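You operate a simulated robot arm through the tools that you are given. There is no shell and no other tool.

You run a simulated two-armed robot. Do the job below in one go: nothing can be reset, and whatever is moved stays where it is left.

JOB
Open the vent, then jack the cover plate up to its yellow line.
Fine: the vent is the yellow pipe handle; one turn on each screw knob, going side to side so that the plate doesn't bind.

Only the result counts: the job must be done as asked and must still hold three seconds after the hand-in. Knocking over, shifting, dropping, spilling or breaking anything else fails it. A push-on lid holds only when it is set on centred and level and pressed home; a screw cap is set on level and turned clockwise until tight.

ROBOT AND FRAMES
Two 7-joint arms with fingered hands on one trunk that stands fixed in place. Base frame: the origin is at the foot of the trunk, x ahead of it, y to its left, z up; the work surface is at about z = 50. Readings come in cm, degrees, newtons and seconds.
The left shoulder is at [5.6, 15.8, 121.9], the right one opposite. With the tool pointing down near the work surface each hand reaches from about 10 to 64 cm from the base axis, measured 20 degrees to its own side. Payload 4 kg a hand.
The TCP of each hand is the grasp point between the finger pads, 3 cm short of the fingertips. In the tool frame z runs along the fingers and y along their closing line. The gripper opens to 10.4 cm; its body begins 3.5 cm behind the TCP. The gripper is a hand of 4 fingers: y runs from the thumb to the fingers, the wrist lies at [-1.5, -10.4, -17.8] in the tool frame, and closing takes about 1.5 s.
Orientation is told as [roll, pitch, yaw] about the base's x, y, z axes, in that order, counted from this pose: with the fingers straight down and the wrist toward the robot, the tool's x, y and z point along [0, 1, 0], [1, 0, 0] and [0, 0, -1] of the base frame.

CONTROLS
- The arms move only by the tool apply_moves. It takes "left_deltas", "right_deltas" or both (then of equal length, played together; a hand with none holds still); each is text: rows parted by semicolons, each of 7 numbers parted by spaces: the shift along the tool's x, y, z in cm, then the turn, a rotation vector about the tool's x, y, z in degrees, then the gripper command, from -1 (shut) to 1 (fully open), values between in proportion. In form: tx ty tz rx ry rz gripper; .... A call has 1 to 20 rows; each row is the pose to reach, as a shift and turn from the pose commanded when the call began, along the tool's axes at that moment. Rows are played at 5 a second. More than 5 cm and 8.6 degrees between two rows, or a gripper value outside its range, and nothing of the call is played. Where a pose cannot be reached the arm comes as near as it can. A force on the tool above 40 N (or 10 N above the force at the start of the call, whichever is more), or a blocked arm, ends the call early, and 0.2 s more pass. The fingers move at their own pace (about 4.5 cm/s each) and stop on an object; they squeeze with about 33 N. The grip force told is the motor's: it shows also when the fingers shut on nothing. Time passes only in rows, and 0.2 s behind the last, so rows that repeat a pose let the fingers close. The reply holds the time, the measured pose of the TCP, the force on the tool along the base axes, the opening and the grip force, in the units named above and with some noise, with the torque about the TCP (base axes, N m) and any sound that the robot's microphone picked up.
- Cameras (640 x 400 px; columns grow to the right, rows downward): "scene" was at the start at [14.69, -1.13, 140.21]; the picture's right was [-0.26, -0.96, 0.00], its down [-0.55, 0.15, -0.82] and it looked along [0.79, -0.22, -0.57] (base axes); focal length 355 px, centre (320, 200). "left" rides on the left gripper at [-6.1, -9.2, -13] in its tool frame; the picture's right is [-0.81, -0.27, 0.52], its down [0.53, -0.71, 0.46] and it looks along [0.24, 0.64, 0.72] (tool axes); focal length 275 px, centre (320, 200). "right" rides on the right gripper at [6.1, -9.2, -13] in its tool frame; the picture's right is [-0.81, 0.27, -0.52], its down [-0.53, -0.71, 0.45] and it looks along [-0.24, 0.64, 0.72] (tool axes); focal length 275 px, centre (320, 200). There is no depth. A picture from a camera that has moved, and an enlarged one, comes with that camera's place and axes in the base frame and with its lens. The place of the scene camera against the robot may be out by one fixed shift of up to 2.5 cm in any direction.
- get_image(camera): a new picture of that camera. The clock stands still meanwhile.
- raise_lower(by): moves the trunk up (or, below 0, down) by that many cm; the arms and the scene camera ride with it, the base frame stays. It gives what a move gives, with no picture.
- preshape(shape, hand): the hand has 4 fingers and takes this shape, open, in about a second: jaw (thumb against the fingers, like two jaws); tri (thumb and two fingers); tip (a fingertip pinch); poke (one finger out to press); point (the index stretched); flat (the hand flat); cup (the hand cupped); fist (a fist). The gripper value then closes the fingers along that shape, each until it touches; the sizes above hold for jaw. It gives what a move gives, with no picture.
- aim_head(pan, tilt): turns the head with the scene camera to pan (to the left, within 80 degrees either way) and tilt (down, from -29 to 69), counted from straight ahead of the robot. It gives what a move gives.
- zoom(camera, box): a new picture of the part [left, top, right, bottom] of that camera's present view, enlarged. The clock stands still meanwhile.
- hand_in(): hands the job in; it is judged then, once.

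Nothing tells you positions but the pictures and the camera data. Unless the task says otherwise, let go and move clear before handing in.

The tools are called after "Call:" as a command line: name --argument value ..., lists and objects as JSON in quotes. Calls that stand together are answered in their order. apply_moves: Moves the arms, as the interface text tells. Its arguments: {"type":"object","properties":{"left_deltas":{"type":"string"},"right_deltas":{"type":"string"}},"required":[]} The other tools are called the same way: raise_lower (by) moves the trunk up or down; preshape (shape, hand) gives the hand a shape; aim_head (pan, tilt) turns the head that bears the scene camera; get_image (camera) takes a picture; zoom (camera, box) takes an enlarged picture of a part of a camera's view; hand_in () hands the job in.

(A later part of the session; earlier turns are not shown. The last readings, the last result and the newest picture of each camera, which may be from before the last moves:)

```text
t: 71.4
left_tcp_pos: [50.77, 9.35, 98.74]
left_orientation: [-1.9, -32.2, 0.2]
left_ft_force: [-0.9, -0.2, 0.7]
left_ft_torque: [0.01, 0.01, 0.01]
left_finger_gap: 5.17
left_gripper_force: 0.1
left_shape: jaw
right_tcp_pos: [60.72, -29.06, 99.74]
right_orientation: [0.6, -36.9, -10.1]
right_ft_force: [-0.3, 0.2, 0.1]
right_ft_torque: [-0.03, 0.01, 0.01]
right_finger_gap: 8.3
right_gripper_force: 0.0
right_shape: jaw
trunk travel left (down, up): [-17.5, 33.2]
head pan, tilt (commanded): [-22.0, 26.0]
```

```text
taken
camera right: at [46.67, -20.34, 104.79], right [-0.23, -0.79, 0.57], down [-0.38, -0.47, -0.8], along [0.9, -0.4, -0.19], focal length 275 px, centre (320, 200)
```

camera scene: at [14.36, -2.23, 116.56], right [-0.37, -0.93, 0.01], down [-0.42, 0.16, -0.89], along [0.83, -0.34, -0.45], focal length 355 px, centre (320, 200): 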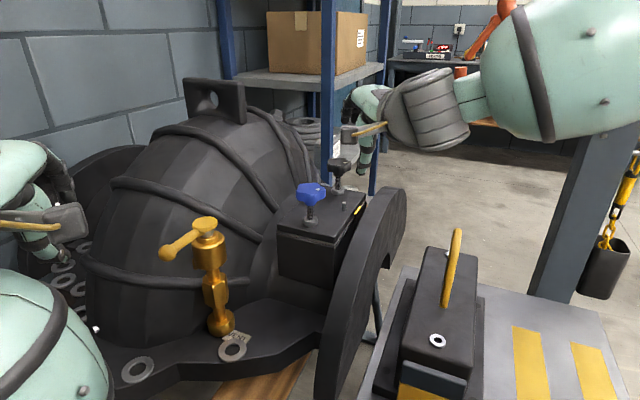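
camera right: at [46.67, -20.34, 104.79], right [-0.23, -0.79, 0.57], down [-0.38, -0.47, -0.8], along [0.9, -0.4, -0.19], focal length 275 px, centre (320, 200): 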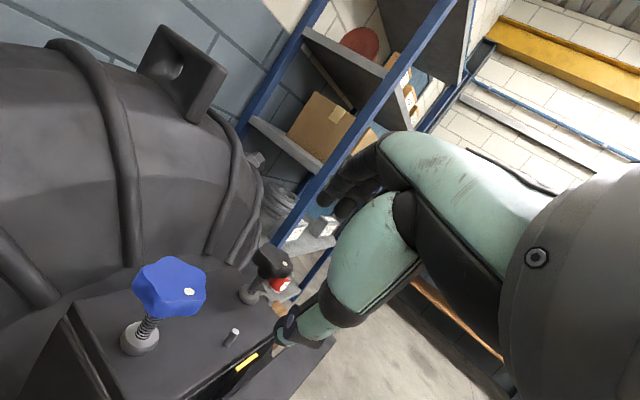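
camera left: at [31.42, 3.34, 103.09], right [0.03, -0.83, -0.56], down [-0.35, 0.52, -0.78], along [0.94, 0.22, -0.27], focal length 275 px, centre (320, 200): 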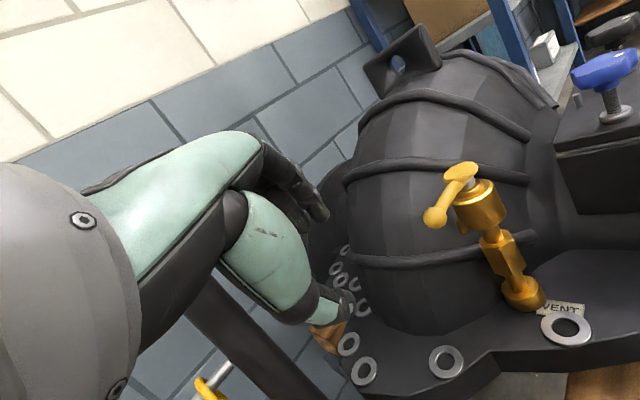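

Call:
apply_moves --right_deltas "-0.3 1.9 3.7 0 0 0 0.6; -0.6 3.8 7.4 0 0 0 0.6; -0.91 5.8 11.1 0 0 0 0.6; -0.91 5.8 11.1 0 4 -5.3 0.6; -0.91 5.8 11.1 0 8 -10.7 0.6; -0.91 5.8 11.1 0 12 -16 0.6; -0.91 5.8 11.1 0 12 -16 0.6"

Call:
get_image --camera "right"

Call:
get_image --camera "scene"

```text
t: 73.0
left_tcp_pos: [50.54, 9.46, 98.74]
left_orientation: [-1.9, -32.2, 0.2]
left_ft_force: [-0.2, -0.5, 0.3]
left_ft_torque: [0.01, 0.03, 0.02]
left_finger_gap: 5.2
left_gripper_force: 0.1
left_shape: jaw
right_tcp_pos: [71.69, -31.7, 94.31]
right_orientation: [0.3, -37.2, 10.0]
right_ft_force: [-0.6, -1.4, -0.3]
right_ft_torque: [-0.02, 0.0, -0.03]
right_finger_gap: 8.3
right_gripper_force: 0.0
right_shape: jaw
trunk travel left (down, up): [-17.5, 33.2]
head pan, tilt (commanded): [-22.0, 26.0]
```

```text
taken
camera right: at [55.58, -28.35, 99.39], right [0.05, -0.82, 0.57], down [-0.19, -0.57, -0.8], along [0.98, -0.07, -0.19], focal length 275 px, centre (320, 200)
```

right: 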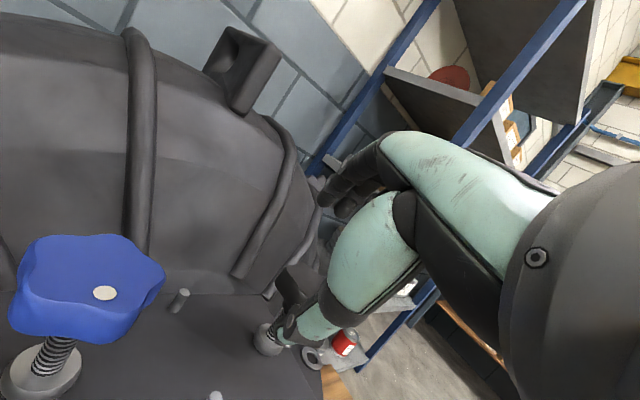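

```text
taken
camera scene: at [14.36, -2.18, 116.57], right [-0.37, -0.93, 0.01], down [-0.42, 0.16, -0.89], along [0.83, -0.34, -0.45], focal length 355 px, centre (320, 200)
```

scene: 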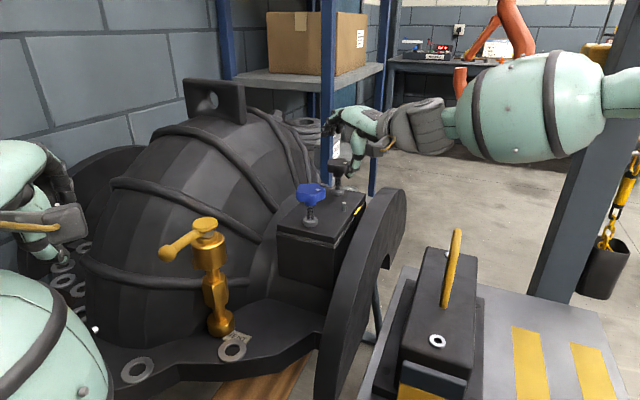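

Reach is good now at yaw +10°. I'm sliding in along the finger direction onto the black knob and checking before closing.

Call:
apply_moves --right_deltas "-0.9 0 1 0 0 0 0.6; -1.5 -0.1 2.5 0 0 0 0.6; -1.5 -0.2 4.2 0 0 0 0.6; -1.5 -0.2 5.8 0 0 0 0.6; -1.5 -0.2 5.8 0 0 0 0.6"

Call:
zoom --camera "right" --box '[180, 140, 440, 400]'

Call:
zoom --camera "scene" --box '[260, 80, 440, 260]'

```text
t: 74.2
left_tcp_pos: [50.66, 9.29, 98.71]
left_orientation: [-2.0, -32.1, 0.2]
left_ft_force: [-0.9, -1.0, 0.3]
left_ft_torque: [0.01, -0.01, 0.01]
left_finger_gap: 5.21
left_gripper_force: 0.1
left_shape: jaw
right_tcp_pos: [75.28, -32.68, 89.8]
right_orientation: [0.3, -37.1, 9.9]
right_ft_force: [-0.1, -0.8, -0.4]
right_ft_torque: [0.01, 0.01, 0.03]
right_finger_gap: 8.3
right_gripper_force: 0.1
right_shape: jaw
trunk travel left (down, up): [-17.5, 33.2]
head pan, tilt (commanded): [-22.0, 26.0]
```

```text
1.54 times, centred on (310, 270) of right
camera zoom: at [59.1, -29.27, 94.69], right [0.05, -0.82, 0.57], down [-0.19, -0.57, -0.8], along [0.98, -0.07, -0.19], focal length 424 px, centre (335, 92)
```

zoom: 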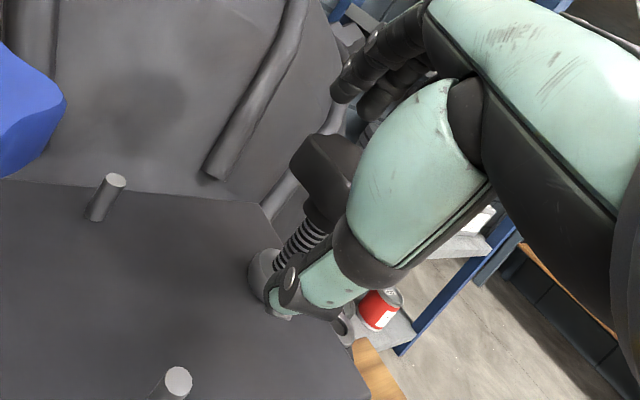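

```text
2.22 times, centred on (350, 170) of scene
camera zoom: at [14.33, -2.23, 116.57], right [-0.37, -0.93, 0.01], down [-0.42, 0.16, -0.89], along [0.83, -0.34, -0.45], focal length 789 px, centre (253, 267)
```

zoom: 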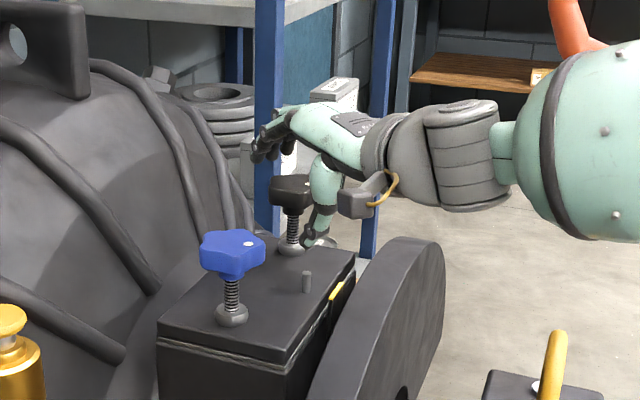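

Call:
apply_moves --right_deltas "0.4 0 0 0 0 0 0.6; 0.4 0 0 0 0 0 0; 0.4 0 0 0 0 0 -0.5; 0.4 0 0 0 0 0 -1; 0.4 0 0 0 0 0 -1; 0.4 0 0 0 0 0 -1"

Call:
zoom --camera "right" --box '[180, 140, 440, 400]'

Call:
zoom --camera "scene" --box '[260, 80, 440, 260]'

```text
t: 75.6
left_tcp_pos: [50.59, 9.38, 98.61]
left_orientation: [-2.0, -32.0, 0.2]
left_ft_force: [0.2, -0.1, 0.0]
left_ft_torque: [-0.03, -0.03, 0.01]
left_finger_gap: 5.2
left_gripper_force: 0.0
left_shape: jaw
right_tcp_pos: [75.19, -32.16, 89.56]
right_orientation: [0.4, -37.1, 10.0]
right_ft_force: [1.4, 2.8, -4.9]
right_ft_torque: [-0.1, -0.59, 0.12]
right_finger_gap: 3.47
right_gripper_force: 32.2
right_shape: jaw
trunk travel left (down, up): [-17.5, 33.2]
head pan, tilt (commanded): [-22.0, 26.0]
```

```text
1.54 times, centred on (310, 270) of right
camera zoom: at [59.09, -28.83, 94.56], right [0.05, -0.82, 0.57], down [-0.2, -0.57, -0.8], along [0.98, -0.07, -0.19], focal length 424 px, centre (335, 92)
```

zoom: 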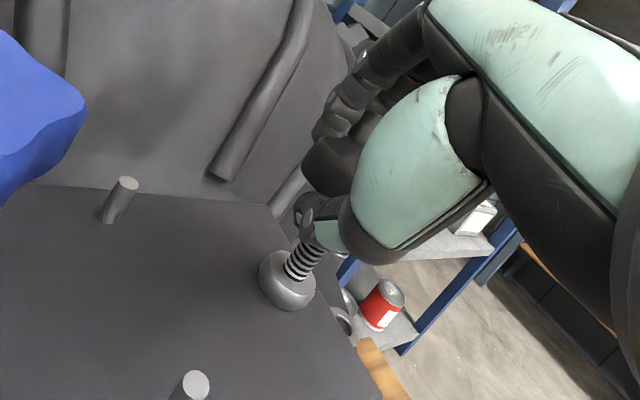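

```text
2.22 times, centred on (350, 170) of scene
camera zoom: at [14.45, -2.23, 116.55], right [-0.37, -0.93, 0.01], down [-0.42, 0.16, -0.89], along [0.83, -0.34, -0.45], focal length 789 px, centre (253, 267)
```

zoom: 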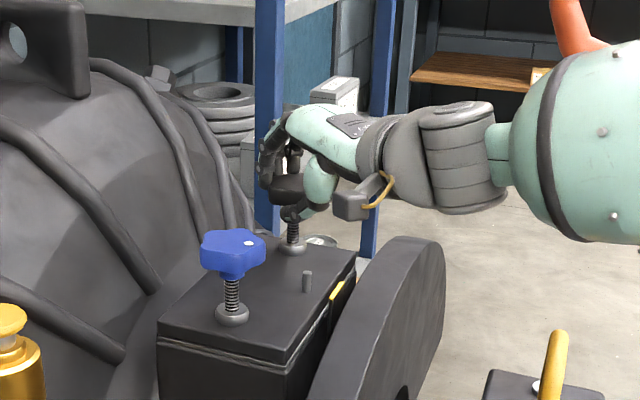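

The grip is closed with the thumb on the underside and the fingers on the far rim, like a diagonal pinch. I'm trying a first clockwise stroke while watching torque.

Call:
apply_moves --right_deltas "0.07 0 0 0 -3.6 4.8 -1; 0.14 0.02 0.02 0 -7.2 9.6 -1; 0.21 0.05 0.04 0 -10.9 14.4 -1; 0.28 0.08 0.06 0 -14.5 19.2 -1; 0.35 0.1 0.08 0 -18.1 24 -1; 0.42 0.13 0.1 0 -21.7 28.7 -1; 0.42 0.13 0.1 0 -21.7 28.7 -1"

Call:
zoom --camera "right" --box '[180, 140, 440, 400]'

Call:
zoom --camera "scene" --box '[260, 80, 440, 260]'

```text
t: 77.2
left_tcp_pos: [51.06, 9.27, 98.43]
left_orientation: [-1.8, -31.9, 0.1]
left_ft_force: [0.0, -0.3, 0.1]
left_ft_torque: [0.01, 0.02, -0.01]
left_finger_gap: 5.2
left_gripper_force: 0.0
left_shape: jaw
right_tcp_pos: [75.58, -31.64, 89.35]
right_orientation: [0.3, -36.7, -25.8]
right_ft_force: [33.7, 8.8, -8.2]
right_ft_torque: [-0.53, -0.72, 0.69]
right_finger_gap: 3.4
right_gripper_force: 33.6
right_shape: jaw
trunk travel left (down, up): [-17.5, 33.2]
head pan, tilt (commanded): [-22.0, 26.0]
```

```text
1.54 times, centred on (310, 270) of right
camera zoom: at [64.56, -19.5, 94.46], right [-0.43, -0.69, 0.58], down [-0.5, -0.35, -0.79], along [0.75, -0.63, -0.2], focal length 424 px, centre (335, 92)
```

zoom: 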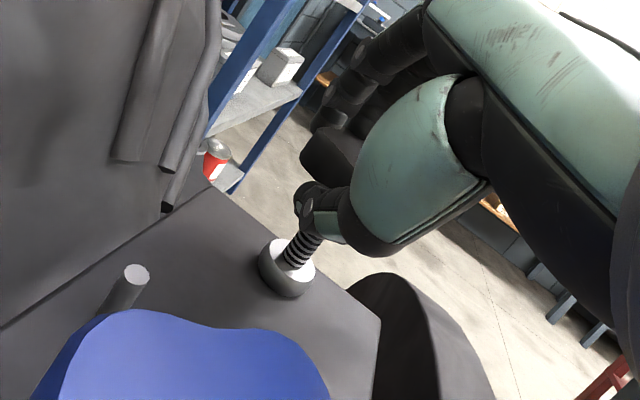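

```text
2.22 times, centred on (350, 170) of scene
camera zoom: at [14.96, -2.16, 116.49], right [-0.37, -0.93, 0.01], down [-0.42, 0.16, -0.89], along [0.82, -0.34, -0.45], focal length 789 px, centre (253, 267)
```

zoom: 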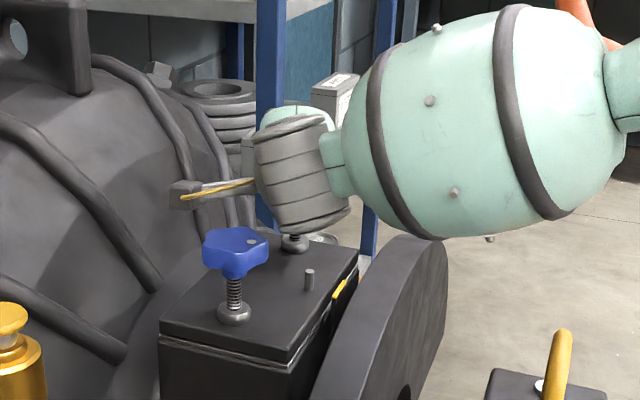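

The hand turned to -26° with about 34 N of side load, so the true axis must be nearer [76.4, -32.9]. I'm releasing and checking whether the knob actually turned, using its white dot.

Call:
apply_moves --right_deltas "0 0 0 0 0 0 0; 0 0 0 0 0 0 0.5; 0 0 0 0 0 0 0.5; 0 0 0 0 0 0 0.5; 0 0 -2 0 0 0 0.5; 0 0 -4 0 0 0 0.5; 0 0 -6 0 0 0 0.5; 0 0 -6 0 0 0 0.5"

Call:
zoom --camera "right" --box '[180, 200, 380, 400]'

Call:
zoom --camera "scene" --box '[270, 130, 400, 260]'

```text
t: 79.0
left_tcp_pos: [50.75, 9.32, 98.73]
left_orientation: [-1.9, -32.2, 0.1]
left_ft_force: [0.0, 0.1, -0.2]
left_ft_torque: [0.01, 0.0, 0.02]
left_finger_gap: 5.19
left_gripper_force: 0.0
left_shape: jaw
right_tcp_pos: [71.94, -30.25, 94.51]
right_orientation: [0.5, -36.8, -26.1]
right_ft_force: [-0.4, -0.5, 0.1]
right_ft_torque: [0.01, 0.01, 0.01]
right_finger_gap: 7.77
right_gripper_force: 0.0
right_shape: jaw
trunk travel left (down, up): [-17.5, 33.2]
head pan, tilt (commanded): [-22.0, 26.0]
```

```text
2.00 times, centred on (280, 300) of right
camera zoom: at [60.9, -18.18, 99.49], right [-0.44, -0.69, 0.57], down [-0.5, -0.35, -0.8], along [0.75, -0.63, -0.19], focal length 551 px, centre (400, 0)
```

zoom: 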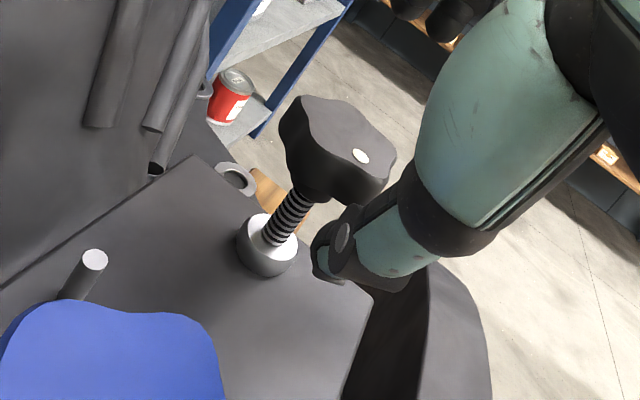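

```text
3.08 times, centred on (335, 195) of scene
camera zoom: at [14.42, -2.26, 116.55], right [-0.38, -0.93, 0.01], down [-0.42, 0.16, -0.89], along [0.83, -0.34, -0.45], focal length 1092 px, centre (274, 215)
```

zoom: 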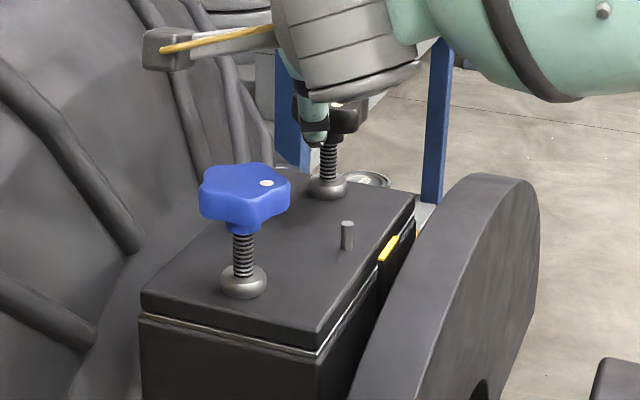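

Call:
zoom --camera "right" --box '[255, 235, 335, 305]'

Call:
zoom --camera "scene" --box '[330, 180, 370, 220]'

```text
5.71 times, centred on (295, 270) of right
camera zoom: at [60.9, -18.18, 99.49], right [-0.44, -0.69, 0.57], down [-0.5, -0.35, -0.8], along [0.75, -0.63, -0.19], focal length 1573 px, centre (463, -200)
```

zoom: 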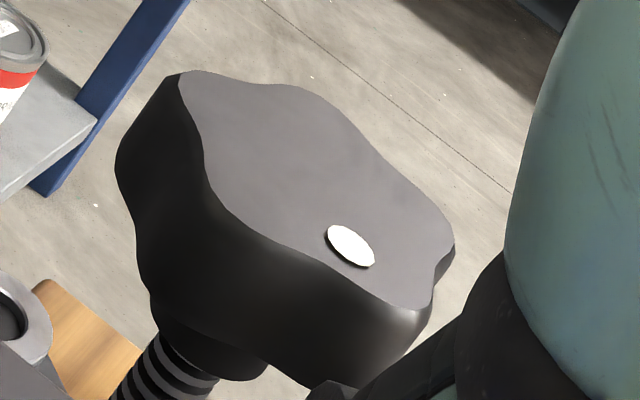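

```text
10.00 times, centred on (350, 200) of scene
camera zoom: at [14.42, -2.26, 116.55], right [-0.38, -0.93, 0.01], down [-0.42, 0.16, -0.89], along [0.83, -0.34, -0.45], focal length 3549 px, centre (20, 200)
```

zoom: 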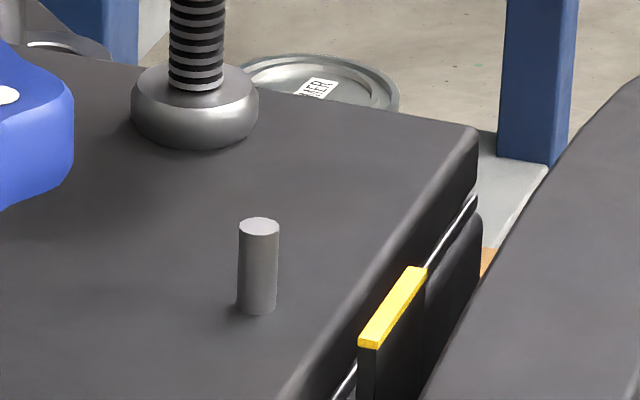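

The dot shows the black knob turned clockwise by roughly 40–50°, and its centre is near [76.35, -33.0]. I'm repeating with the corrected centre: swing back, grip, stroke, release.

Call:
apply_moves --right_deltas "-0.7 0.27 0.49 0 5.4 -7.2 0.5; -1.4 0.55 0.98 0 10.8 -14.4 0.5; -2.1 0.82 1.46 0 16.2 -21.6 0.5; -2.81 1.09 1.95 0 21.6 -28.8 0.5; -1.9 0.88 4.3 0 21.6 -28.8 0.5; -1.04 0.67 6.61 0 21.6 -28.8 0.5; -1.04 0.67 6.61 0 21.6 -28.8 0; -1.04 0.67 6.61 0 21.6 -28.8 -1; -1.04 0.67 6.61 0 21.6 -28.8 -1; -1.04 0.67 6.61 0 21.6 -28.8 -1; -0.96 0.63 6.58 0 18 -24 -1; -0.88 0.6 6.55 0 14.4 -19.2 -1; -0.8 0.57 6.53 0 10.8 -14.4 -1; -0.71 0.55 6.52 0 6.9 -9.2 -1; -0.62 0.54 6.51 0 3 -4 -1; -0.53 0.54 6.51 0 -0.6 0.8 -1; -0.53 0.54 6.51 0 -0.6 0.8 -1"

Call:
zoom --camera "right" --box '[180, 140, 440, 400]'

```text
refused: row 1 steps farther than a row can; nothing moved
```

```text
1.54 times, centred on (310, 270) of right
camera zoom: at [60.9, -18.18, 99.49], right [-0.44, -0.69, 0.57], down [-0.5, -0.35, -0.8], along [0.75, -0.63, -0.19], focal length 424 px, centre (335, 92)
```

zoom: 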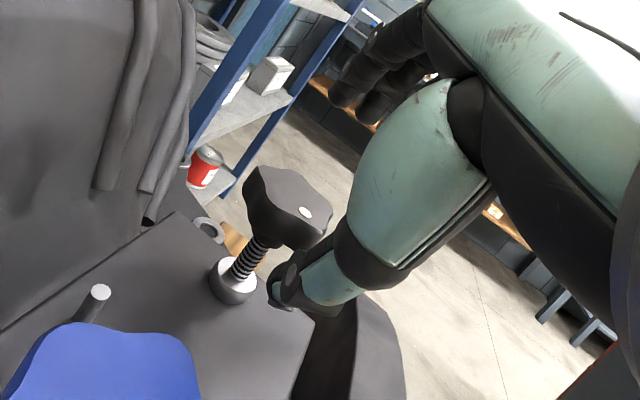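

Call:
apply_moves --right_deltas "-0.56 0.22 0.39 0 4.3 -5.8 0.5; -1.12 0.44 0.78 0 8.6 -11.5 0.5; -1.7 0.65 1.17 0 13 -17.3 0.5; -2.25 0.87 1.56 0 17.3 -23 0.5; -2.81 1.09 1.95 0 21.6 -28.8 0.5; -1.9 0.88 4.3 0 21.6 -28.8 0.5; -1.04 0.67 6.61 0 21.6 -28.8 0.5; -1.04 0.67 6.61 0 21.6 -28.8 0; -1.04 0.67 6.61 0 21.6 -28.8 -1; -1.04 0.67 6.61 0 21.6 -28.8 -1; -1.04 0.67 6.61 0 21.6 -28.8 -1; -0.96 0.63 6.58 0 18 -24 -1; -0.88 0.6 6.55 0 14.4 -19.2 -1; -0.8 0.57 6.53 0 10.8 -14.4 -1; -0.71 0.55 6.52 0 6.9 -9.2 -1; -0.62 0.54 6.51 0 3 -4 -1; -0.53 0.54 6.51 0 -0.6 0.8 -1; -0.53 0.54 6.51 0 -0.6 0.8 -1"

Call:
zoom --camera "right" --box '[180, 140, 440, 400]'

```text
t: 82.8
left_tcp_pos: [50.69, 9.33, 98.67]
left_orientation: [-2.0, -32.1, 0.2]
left_ft_force: [-0.6, -0.2, 0.0]
left_ft_torque: [0.02, -0.04, -0.02]
left_finger_gap: 5.19
left_gripper_force: 0.0
left_shape: jaw
right_tcp_pos: [75.78, -32.57, 89.5]
right_orientation: [0.3, -36.9, -27.1]
right_ft_force: [8.1, 3.0, -4.6]
right_ft_torque: [0.14, 0.13, 0.11]
right_finger_gap: 3.59
right_gripper_force: 32.9
right_shape: jaw
trunk travel left (down, up): [-17.5, 33.2]
head pan, tilt (commanded): [-22.0, 26.0]
```

```text
1.54 times, centred on (310, 270) of right
camera zoom: at [64.95, -20.21, 94.51], right [-0.45, -0.69, 0.57], down [-0.5, -0.34, -0.8], along [0.74, -0.65, -0.19], focal length 424 px, centre (335, 92)
```

zoom: 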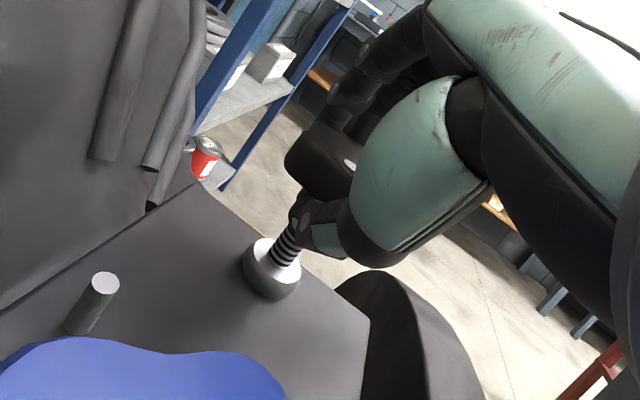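

That stroke went smoothly with only about 9 N side load. I'm releasing and checking the dot and the plate.

Call:
apply_moves --right_deltas "0 0 0 0 0 0 0; 0 0 0 0 0 0 0.5; 0 0 0 0 0 0 0.5; 0 0 0 0 0 0 0.5; 0 0 -2 0 0 0 0.5; 0 0 -4 0 0 0 0.5; 0 0 -6 0 0 0 0.5; 0 0 -6 0 0 0 0.5"

Call:
zoom --camera "right" --box '[235, 225, 335, 315]'

Call:
zoom --camera "scene" --box '[270, 130, 400, 260]'

```text
t: 84.6
left_tcp_pos: [50.69, 9.18, 98.68]
left_orientation: [-1.8, -32.2, 0.1]
left_ft_force: [0.4, -1.4, -0.5]
left_ft_torque: [-0.01, -0.02, 0.03]
left_finger_gap: 5.2
left_gripper_force: 0.0
left_shape: jaw
right_tcp_pos: [72.41, -31.0, 94.51]
right_orientation: [0.3, -36.9, -27.0]
right_ft_force: [0.0, 1.9, 0.6]
right_ft_torque: [-0.02, -0.04, 0.01]
right_finger_gap: 7.78
right_gripper_force: 0.0
right_shape: jaw
trunk travel left (down, up): [-17.5, 33.2]
head pan, tilt (commanded): [-22.0, 26.0]
```

```text
4.44 times, centred on (285, 270) of right
camera zoom: at [61.58, -18.65, 99.42], right [-0.45, -0.68, 0.57], down [-0.5, -0.34, -0.8], along [0.74, -0.65, -0.19], focal length 1224 px, centre (476, -111)
```

zoom: 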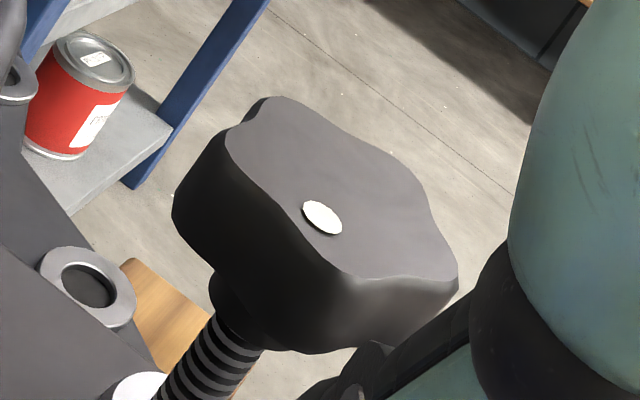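

```text
3.08 times, centred on (335, 195) of scene
camera zoom: at [14.42, -2.26, 116.55], right [-0.37, -0.93, 0.01], down [-0.42, 0.16, -0.89], along [0.83, -0.34, -0.45], focal length 1092 px, centre (274, 215)
```

zoom: 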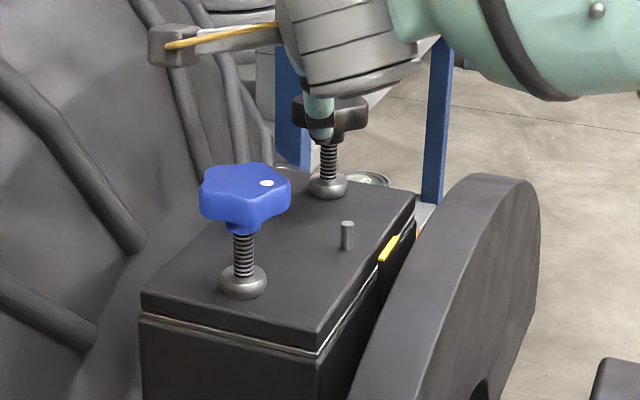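

The dot moved another 34–36° clockwise, so the grip is tracking properly. Now I'm checking the plate near the yellow line for any rise.

Call:
zoom --camera "scene" --box '[330, 180, 370, 220]'

Call:
zoom --camera "scene" --box '[280, 180, 350, 250]'

```text
10.00 times, centred on (350, 200) of scene
camera zoom: at [14.42, -2.26, 116.55], right [-0.37, -0.93, 0.01], down [-0.42, 0.16, -0.89], along [0.83, -0.34, -0.45], focal length 3549 px, centre (20, 200)
```

zoom: 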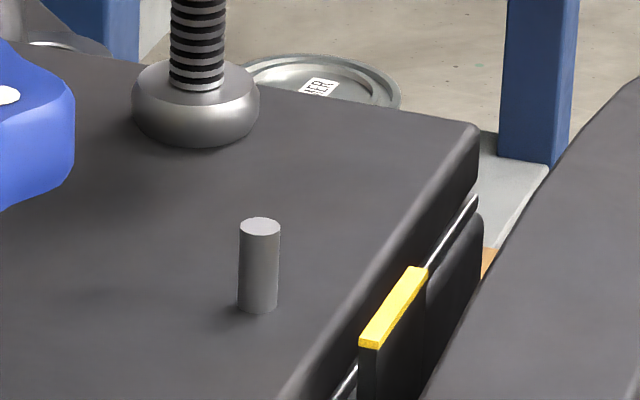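

```text
5.71 times, centred on (315, 215) of scene
camera zoom: at [14.42, -2.26, 116.55], right [-0.37, -0.93, 0.01], down [-0.42, 0.16, -0.89], along [0.83, -0.34, -0.45], focal length 2028 px, centre (349, 114)
```

zoom: 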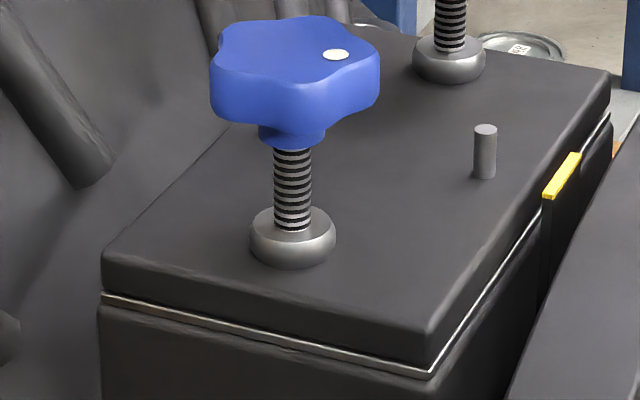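

Turning clockwise does lift the black end slightly. Now it's the blue side's turn. I'm lifting over and moving to a hover near the blue knob to pin down its centre.

Call:
apply_moves --right_deltas "-0.4 2 -4 0 0 0 0.5; -0.1 -1 -7.2 0 4.8 -6.4 0.5; 0.2 -4 -9.5 0 9 -12 0.5; 0.5 -6.5 -11.5 0 13 -17.3 0.5; 0.61 -8.1 -12.9 0 16.2 -21.6 0.5; 0.61 -8.1 -12.9 0 16.2 -21.6 0.5"

Call:
get_image --camera "right"

Call:
zoom --camera "right" --box '[120, 230, 300, 380]'

Call:
get_image --camera "scene"

```text
t: 86.0
left_tcp_pos: [50.57, 9.41, 98.65]
left_orientation: [-2.0, -32.1, 0.1]
left_ft_force: [-0.5, -0.3, 0.2]
left_ft_torque: [0.0, 0.0, -0.02]
left_finger_gap: 5.2
left_gripper_force: 0.0
left_shape: jaw
right_tcp_pos: [60.02, -24.1, 99.84]
right_orientation: [0.2, -37.1, 0.1]
right_ft_force: [-0.6, -0.3, -0.3]
right_ft_torque: [0.03, 0.02, 0.01]
right_finger_gap: 7.77
right_gripper_force: 0.0
right_shape: jaw
trunk travel left (down, up): [-17.5, 33.2]
head pan, tilt (commanded): [-22.0, 26.0]
```

```text
taken
camera right: at [44.66, -18.01, 104.74], right [-0.09, -0.81, 0.58], down [-0.29, -0.53, -0.8], along [0.95, -0.24, -0.19], focal length 275 px, centre (320, 200)
```

right: 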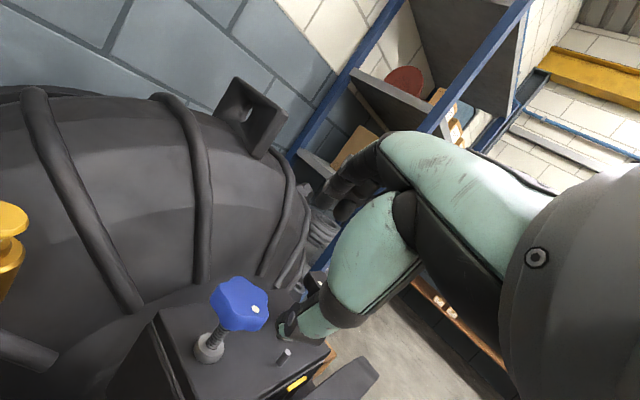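

```text
2.67 times, centred on (210, 305) of right
camera zoom: at [44.66, -18.01, 104.74], right [-0.09, -0.81, 0.58], down [-0.29, -0.53, -0.8], along [0.95, -0.24, -0.19], focal length 734 px, centre (613, -80)
```

zoom: 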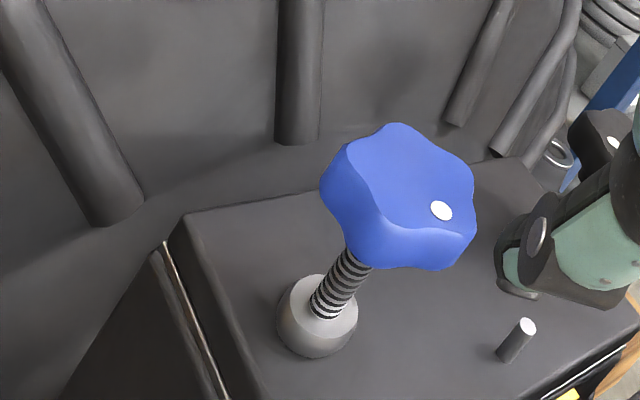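

```text
taken
camera scene: at [14.39, -2.21, 116.56], right [-0.37, -0.93, 0.01], down [-0.42, 0.16, -0.89], along [0.83, -0.34, -0.45], focal length 355 px, centre (320, 200)
```

scene: 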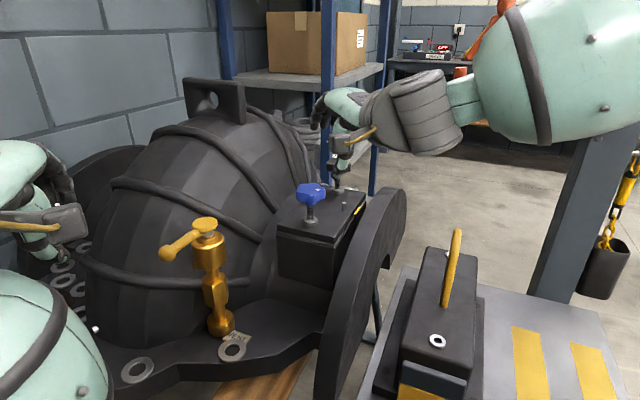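

The blue knob's centre is near [65.95, -23.1] and its dot is at about 228°. I'm approaching at yaw +20° to straddle it and closing.

Call:
apply_moves --right_deltas "-0.1 -0.65 2.1 0 4 -5.3 0.5; -0.2 -1.3 4.2 0 8 -10.7 0.5; -0.32 -1.91 6.38 0 12 -16 0.5; 0.2 -1.98 8.8 0 12 -16 0.5; 0.71 -2.05 11.26 0 12 -16 0.5; 0.71 -2.05 11.26 0 12 -16 0.5; 0.71 -2.05 11.26 0 12 -16 0; 0.71 -2.05 11.26 0 12 -16 -1; 0.71 -2.05 11.26 0 12 -16 -1; 0.71 -2.05 11.26 0 12 -16 -1"

Call:
get_image --camera "right"

Call:
zoom --camera "scene" --box '[240, 80, 440, 260]'

```text
t: 88.2
left_tcp_pos: [50.59, 9.24, 98.69]
left_orientation: [-1.9, -32.2, 0.1]
left_ft_force: [0.5, -0.6, 0.2]
left_ft_torque: [0.01, -0.03, 0.04]
left_finger_gap: 5.19
left_gripper_force: 0.1
left_shape: jaw
right_tcp_pos: [65.03, -23.38, 89.54]
right_orientation: [0.2, -37.1, 20.1]
right_ft_force: [-3.3, -1.3, -2.9]
right_ft_torque: [0.01, 0.08, -0.01]
right_finger_gap: 3.81
right_gripper_force: 33.3
right_shape: jaw
trunk travel left (down, up): [-17.5, 33.2]
head pan, tilt (commanded): [-22.0, 26.0]
```

```text
taken
camera right: at [48.66, -22.87, 94.44], right [0.19, -0.79, 0.58], down [-0.09, -0.6, -0.8], along [0.98, 0.1, -0.19], focal length 275 px, centre (320, 200)
```

right: 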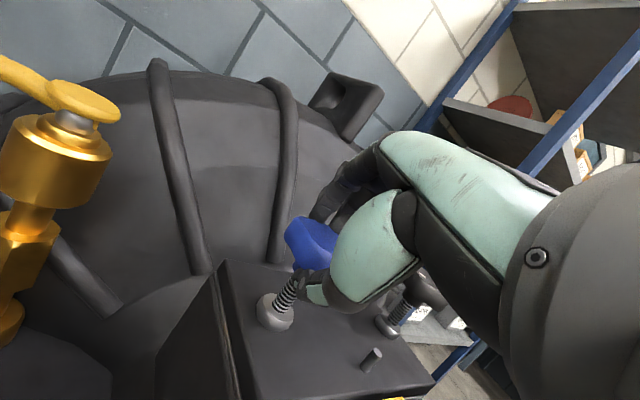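

```text
2.22 times, centred on (340, 170) of scene
camera zoom: at [14.35, -2.26, 116.56], right [-0.37, -0.93, 0.0], down [-0.42, 0.16, -0.89], along [0.83, -0.34, -0.45], focal length 789 px, centre (276, 267)
```

zoom: 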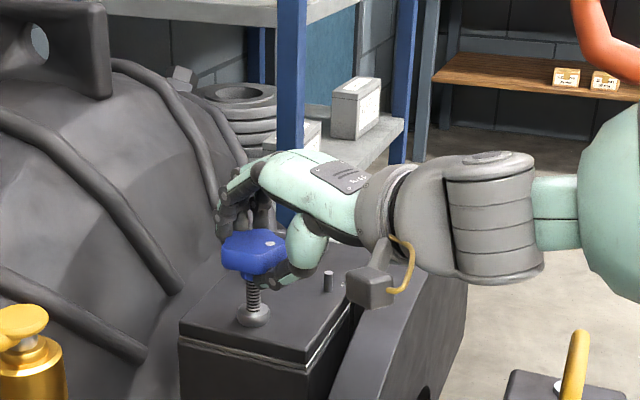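

Gripped. Now for a 60° clockwise stroke on blue, then release.

Call:
apply_moves --right_deltas "0.12 0.01 0.01 0 -4.5 6 -1; 0.25 0.04 0.03 0 -9 12 -1; 0.36 0.07 0.06 0 -13.6 18 -1; 0.47 0.12 0.09 0 -18.1 23.9 -1; 0.57 0.18 0.14 0 -22.6 29.9 -1; 0.66 0.25 0.19 0 -27.1 35.9 -1; 0.74 0.33 0.25 0 -31.7 41.9 -1; 0.8 0.42 0.32 0 -36.2 47.9 -1; 0.8 0.42 0.32 0 -36.2 47.9 -1"

Call:
get_image --camera "right"

Call:
get_image --camera "scene"

```text
t: 90.2
left_tcp_pos: [50.39, 9.27, 98.9]
left_orientation: [-2.0, -32.5, 0.2]
left_ft_force: [0.1, -0.3, 0.1]
left_ft_torque: [-0.01, -0.01, -0.02]
left_finger_gap: 5.2
left_gripper_force: 0.1
left_shape: jaw
right_tcp_pos: [63.79, -24.88, 91.02]
right_orientation: [0.7, -37.5, -40.4]
right_ft_force: [-0.6, 0.1, 0.3]
right_ft_torque: [-0.01, -0.03, 0.03]
right_finger_gap: 2.47
right_gripper_force: 33.4
right_shape: jaw
right hand out of reach, approached as far as the arm can: row 7, 8, 9
trunk travel left (down, up): [-17.5, 33.2]
head pan, tilt (commanded): [-22.0, 26.0]
```

```text
taken
camera right: at [55.95, -10.36, 95.9], right [-0.6, -0.56, 0.57], down [-0.56, -0.22, -0.8], along [0.57, -0.8, -0.19], focal length 275 px, centre (320, 200)
```

right: 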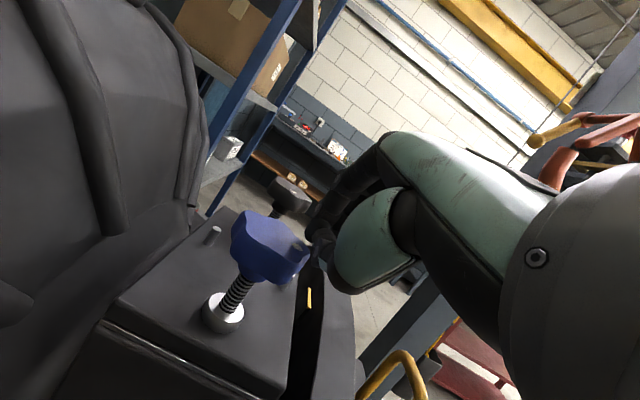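

```text
taken
camera scene: at [14.13, -2.19, 116.62], right [-0.37, -0.93, 0.0], down [-0.42, 0.16, -0.89], along [0.83, -0.34, -0.45], focal length 355 px, centre (320, 200)
```

scene: 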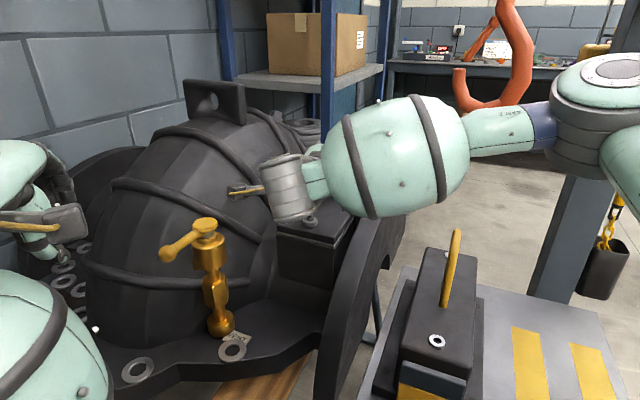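

The wrist limit kicked in at about -30° yaw and the hand slid off the knob near the end, with no load left. So strokes should stop at about -25°. I'm opening and retreating to see how far blue turned.

Call:
apply_moves --right_deltas "0 0 0 0 0 0 0; 0 0 0 0 0 0 0.5; 0 0 0 0 0 0 0.5; 0 0 0 0 0 0 0.5; 0 0 -2 0 0 0 0.5; 0 0 -4 0 4 -5.3 0.5; 0 0 -6 0 8 -10.6 0.5; 0 0 -6 0 8 -10.6 0.5"

Call:
get_image --camera "right"

Call:
zoom --camera "scene" --box '[270, 130, 400, 260]'

```text
t: 92.0
left_tcp_pos: [50.77, 9.3, 98.8]
left_orientation: [-1.9, -32.0, 0.2]
left_ft_force: [0.2, 0.0, 0.2]
left_ft_torque: [0.0, -0.01, 0.01]
left_finger_gap: 5.19
left_gripper_force: 0.1
left_shape: jaw
right_tcp_pos: [61.1, -22.42, 95.12]
right_orientation: [0.1, -36.9, -26.5]
right_ft_force: [0.8, -0.2, -0.6]
right_ft_torque: [0.0, 0.0, 0.0]
right_finger_gap: 7.76
right_gripper_force: 0.0
right_shape: jaw
trunk travel left (down, up): [-17.5, 33.2]
head pan, tilt (commanded): [-22.0, 26.0]
```

```text
taken
camera right: at [50.22, -10.2, 100.12], right [-0.44, -0.68, 0.58], down [-0.5, -0.34, -0.79], along [0.74, -0.64, -0.19], focal length 275 px, centre (320, 200)
```

right: 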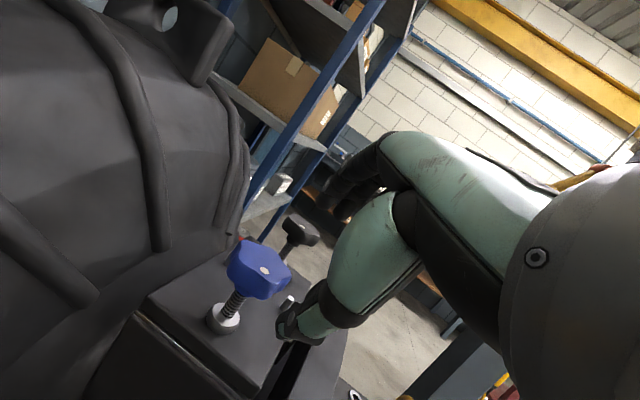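

```text
3.08 times, centred on (335, 195) of scene
camera zoom: at [14.45, -2.25, 116.54], right [-0.37, -0.93, 0.01], down [-0.42, 0.16, -0.89], along [0.83, -0.34, -0.45], focal length 1092 px, centre (274, 215)
```

zoom: 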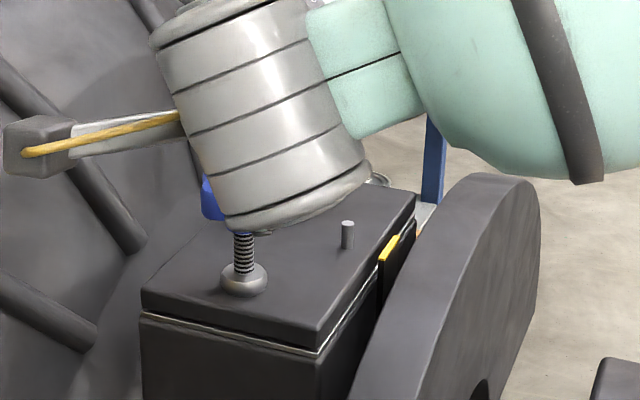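

Call:
zoom --camera "right" --box '[205, 225, 305, 315]'

```text
4.44 times, centred on (255, 270) of right
camera zoom: at [50.22, -10.2, 100.12], right [-0.44, -0.68, 0.58], down [-0.5, -0.34, -0.79], along [0.74, -0.64, -0.19], focal length 1224 px, centre (609, -111)
```

zoom: 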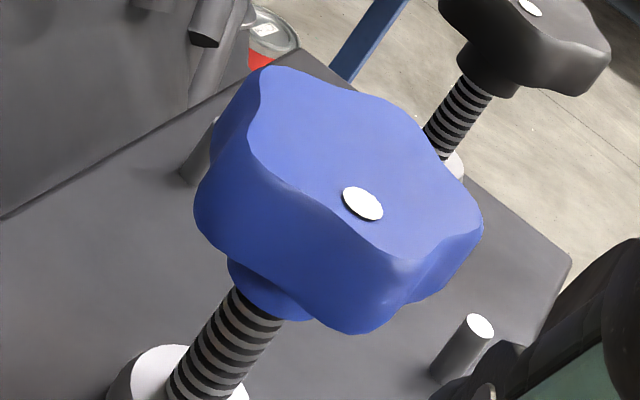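

Blue's dot moved from about 228° to about 164°, so roughly 60° clockwise, comparable to black's. Now a second blue stroke, starting from +30° yaw.

Call:
apply_moves --right_deltas "-0.2 0.14 0.34 0 4.25 -5.64 0.5; -0.39 0.28 0.68 0 8.5 -11.3 0.5; -0.58 0.41 1.02 0 12.75 -16.9 0.5; -0.78 0.55 1.37 0 17 -22.6 0.5; -0.97 0.69 1.7 0 21.25 -28.2 0.5; -1.16 0.83 2.05 0 25.5 -33.8 0.5; -1.36 0.96 2.39 0 29.75 -39.5 0.5; -1.55 1.1 2.73 0 34 -45.1 0.5; -0.3 0.56 4.8 0 34 -45.1 0.5; 0.96 0.03 6.91 0 34 -45.1 0.5; 0.96 0.03 6.91 0 34 -45.1 0.5; 0.96 0.03 6.91 0 34 -45.1 0; 0.96 0.03 6.91 0 34 -45.1 -1; 0.96 0.03 6.91 0 34 -45.1 -1; 0.96 0.03 6.91 0 34 -45.1 -1"

Call:
get_image --camera "right"

Call:
zoom --camera "scene" --box '[240, 80, 440, 260]'

```text
t: 95.2
left_tcp_pos: [50.63, 9.23, 98.67]
left_orientation: [-2.0, -32.1, 0.2]
left_ft_force: [-0.3, -1.0, 0.4]
left_ft_torque: [0.02, -0.01, -0.03]
left_finger_gap: 5.2
left_gripper_force: 0.0
left_shape: jaw
right_tcp_pos: [65.36, -23.5, 89.74]
right_orientation: [0.0, -37.2, 29.8]
right_ft_force: [-2.4, -1.4, -3.5]
right_ft_torque: [0.05, -0.08, -0.01]
right_finger_gap: 3.82
right_gripper_force: 33.0
right_shape: jaw
trunk travel left (down, up): [-17.5, 33.2]
head pan, tilt (commanded): [-22.0, 26.0]
```

```text
taken
camera right: at [49.07, -25.73, 94.65], right [0.32, -0.75, 0.58], down [0.01, -0.61, -0.79], along [0.95, 0.26, -0.19], focal length 275 px, centre (320, 200)
```

right: 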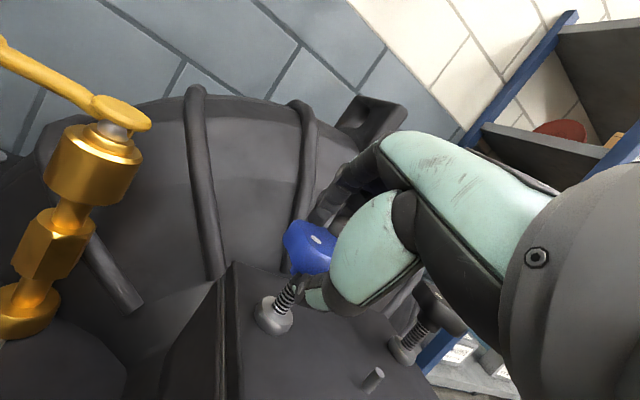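

```text
2.22 times, centred on (340, 170) of scene
camera zoom: at [14.37, -2.27, 116.56], right [-0.37, -0.93, 0.0], down [-0.42, 0.16, -0.89], along [0.83, -0.34, -0.45], focal length 789 px, centre (276, 267)
```

zoom: 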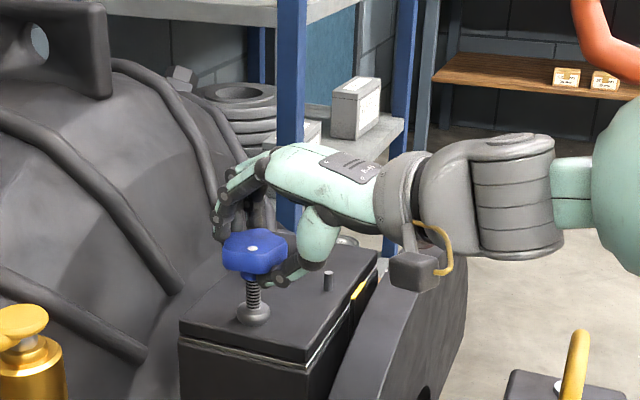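

Call:
apply_moves --right_deltas "0.11 0 0 0 -4.66 6.14 -1; 0.22 0 0 0 -9.3 12.3 -1; 0.32 0.02 0.01 0 -14 18.4 -1; 0.43 0.04 0.03 0 -18.6 24.5 -1; 0.52 0.08 0.06 0 -23.3 30.7 -1; 0.62 0.13 0.1 0 -28 36.8 -1; 0.7 0.19 0.14 0 -32.7 43 -1; 0.7 0.19 0.14 0 -32.7 43 -1"

Call:
apply_moves --right_deltas "0 0 0 0 0 0 0; 0 0 0 0 0 0 0.5; 0 0 0 0 0 0 0.5; 0 0 0 0 0 0 0.5; 0 0 -2 0 0 0 0.5; 0 0 -4 0 0 0 0.5; 0 0 -6 0 0 0 0.5; 0 0 -6 0 0 0 0.5"

Call:
zoom --camera "right" --box '[195, 215, 315, 325]'

```text
t: 97.0
left_tcp_pos: [50.79, 9.33, 98.58]
left_orientation: [-2.0, -32.1, 0.2]
left_ft_force: [-0.2, 0.1, -1.0]
left_ft_torque: [-0.01, 0.0, 0.02]
left_finger_gap: 5.2
left_gripper_force: 0.1
left_shape: jaw
right_tcp_pos: [65.27, -22.77, 89.82]
right_orientation: [-0.1, -37.2, -24.1]
right_ft_force: [9.7, 4.5, -6.8]
right_ft_torque: [-0.14, -0.48, 0.14]
right_finger_gap: 3.81
right_gripper_force: 32.7
right_shape: jaw
trunk travel left (down, up): [-17.5, 33.2]
head pan, tilt (commanded): [-22.0, 26.0]
```

```text
t: 98.8
left_tcp_pos: [50.74, 9.28, 98.48]
left_orientation: [-1.8, -32.2, 0.2]
left_ft_force: [0.8, -0.2, 0.1]
left_ft_torque: [0.0, 0.02, 0.01]
left_finger_gap: 5.17
left_gripper_force: 0.1
left_shape: jaw
right_tcp_pos: [61.9, -21.22, 94.43]
right_orientation: [-0.1, -37.2, -24.0]
right_ft_force: [-0.1, -0.2, 0.2]
right_ft_torque: [-0.06, 0.02, -0.03]
right_finger_gap: 7.77
right_gripper_force: 0.1
right_shape: jaw
trunk travel left (down, up): [-17.5, 33.2]
head pan, tilt (commanded): [-22.0, 26.0]
```

```text
3.64 times, centred on (255, 270) of right
camera zoom: at [50.47, -9.39, 99.43], right [-0.42, -0.7, 0.58], down [-0.49, -0.37, -0.79], along [0.77, -0.61, -0.19], focal length 1001 px, centre (556, -54)
```

zoom: 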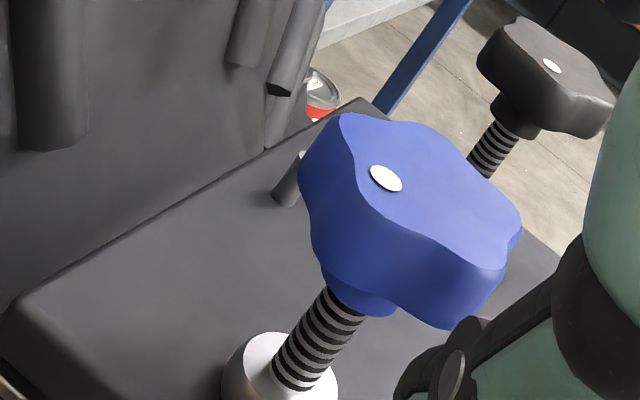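

The dot reads about 98°, so blue is at roughly 130° clockwise in total. Black is at about 83°. I'm moving back over to the black knob for its next strokes.

Call:
apply_moves --right_deltas "0 2.7 -3.6 0 0 0 0.5; -2 5.5 -3 0 4 -5.2 0.5; -4.2 8.3 -1 0 8 -10.5 0.5; -5.8 10.5 2.2 0 12 -15.8 0.5; -7 12 5.9 0 16 -21 0.5; -7.36 11.5 9.75 0 20 -26.3 0.5; -7.36 11.5 9.75 0 23.6 -31.1 0.5; -6.4 11.2 12 0 23.6 -31.1 0.5; -5.46 10.92 14.34 0 23.6 -31.1 0.5; -5.46 10.92 14.34 0 23.6 -31.1 0.5; -5.46 10.92 14.34 0 23.6 -31.1 0; -5.46 10.92 14.34 0 23.6 -31.1 -1; -5.46 10.92 14.34 0 23.6 -31.1 -1; -5.46 10.92 14.34 0 23.6 -31.1 -1"

Call:
get_image --camera "right"

Call:
get_image --camera "scene"

```text
t: 101.8
left_tcp_pos: [50.52, 9.29, 98.65]
left_orientation: [-1.8, -32.1, 0.2]
left_ft_force: [-0.1, 0.0, 0.3]
left_ft_torque: [-0.02, 0.0, 0.02]
left_finger_gap: 5.17
left_gripper_force: 0.0
left_shape: jaw
right_tcp_pos: [75.5, -33.23, 89.63]
right_orientation: [0.0, -37.0, 15.0]
right_ft_force: [-3.9, 0.3, -3.6]
right_ft_torque: [-0.03, 0.13, -0.02]
right_finger_gap: 3.78
right_gripper_force: 32.8
right_shape: jaw
trunk travel left (down, up): [-17.5, 33.2]
head pan, tilt (commanded): [-22.0, 26.0]
```

```text
taken
camera right: at [59.21, -31.28, 94.6], right [0.12, -0.81, 0.58], down [-0.15, -0.59, -0.79], along [0.98, 0.01, -0.19], focal length 275 px, centre (320, 200)
```

right: 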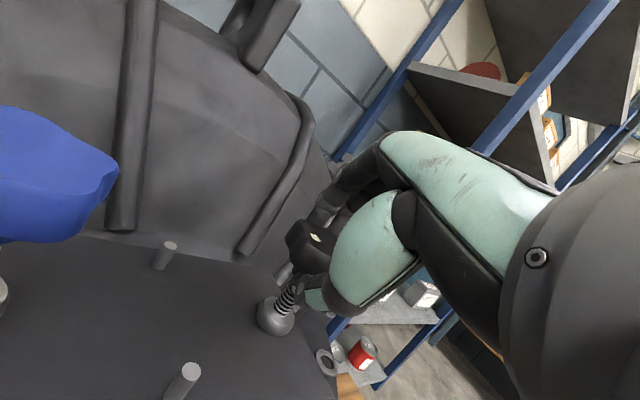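

```text
taken
camera scene: at [14.37, -2.25, 116.56], right [-0.37, -0.93, 0.0], down [-0.42, 0.16, -0.89], along [0.83, -0.34, -0.45], focal length 355 px, centre (320, 200)
```

scene: 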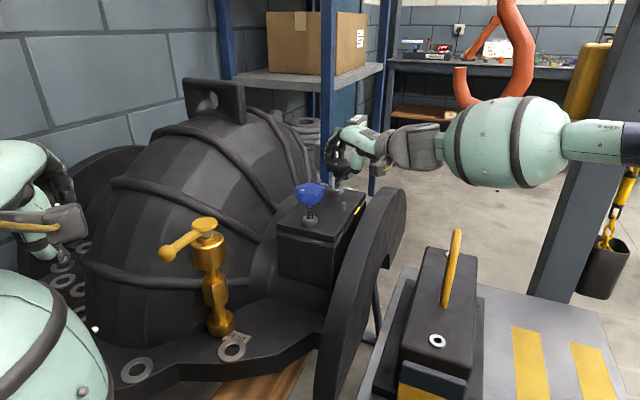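

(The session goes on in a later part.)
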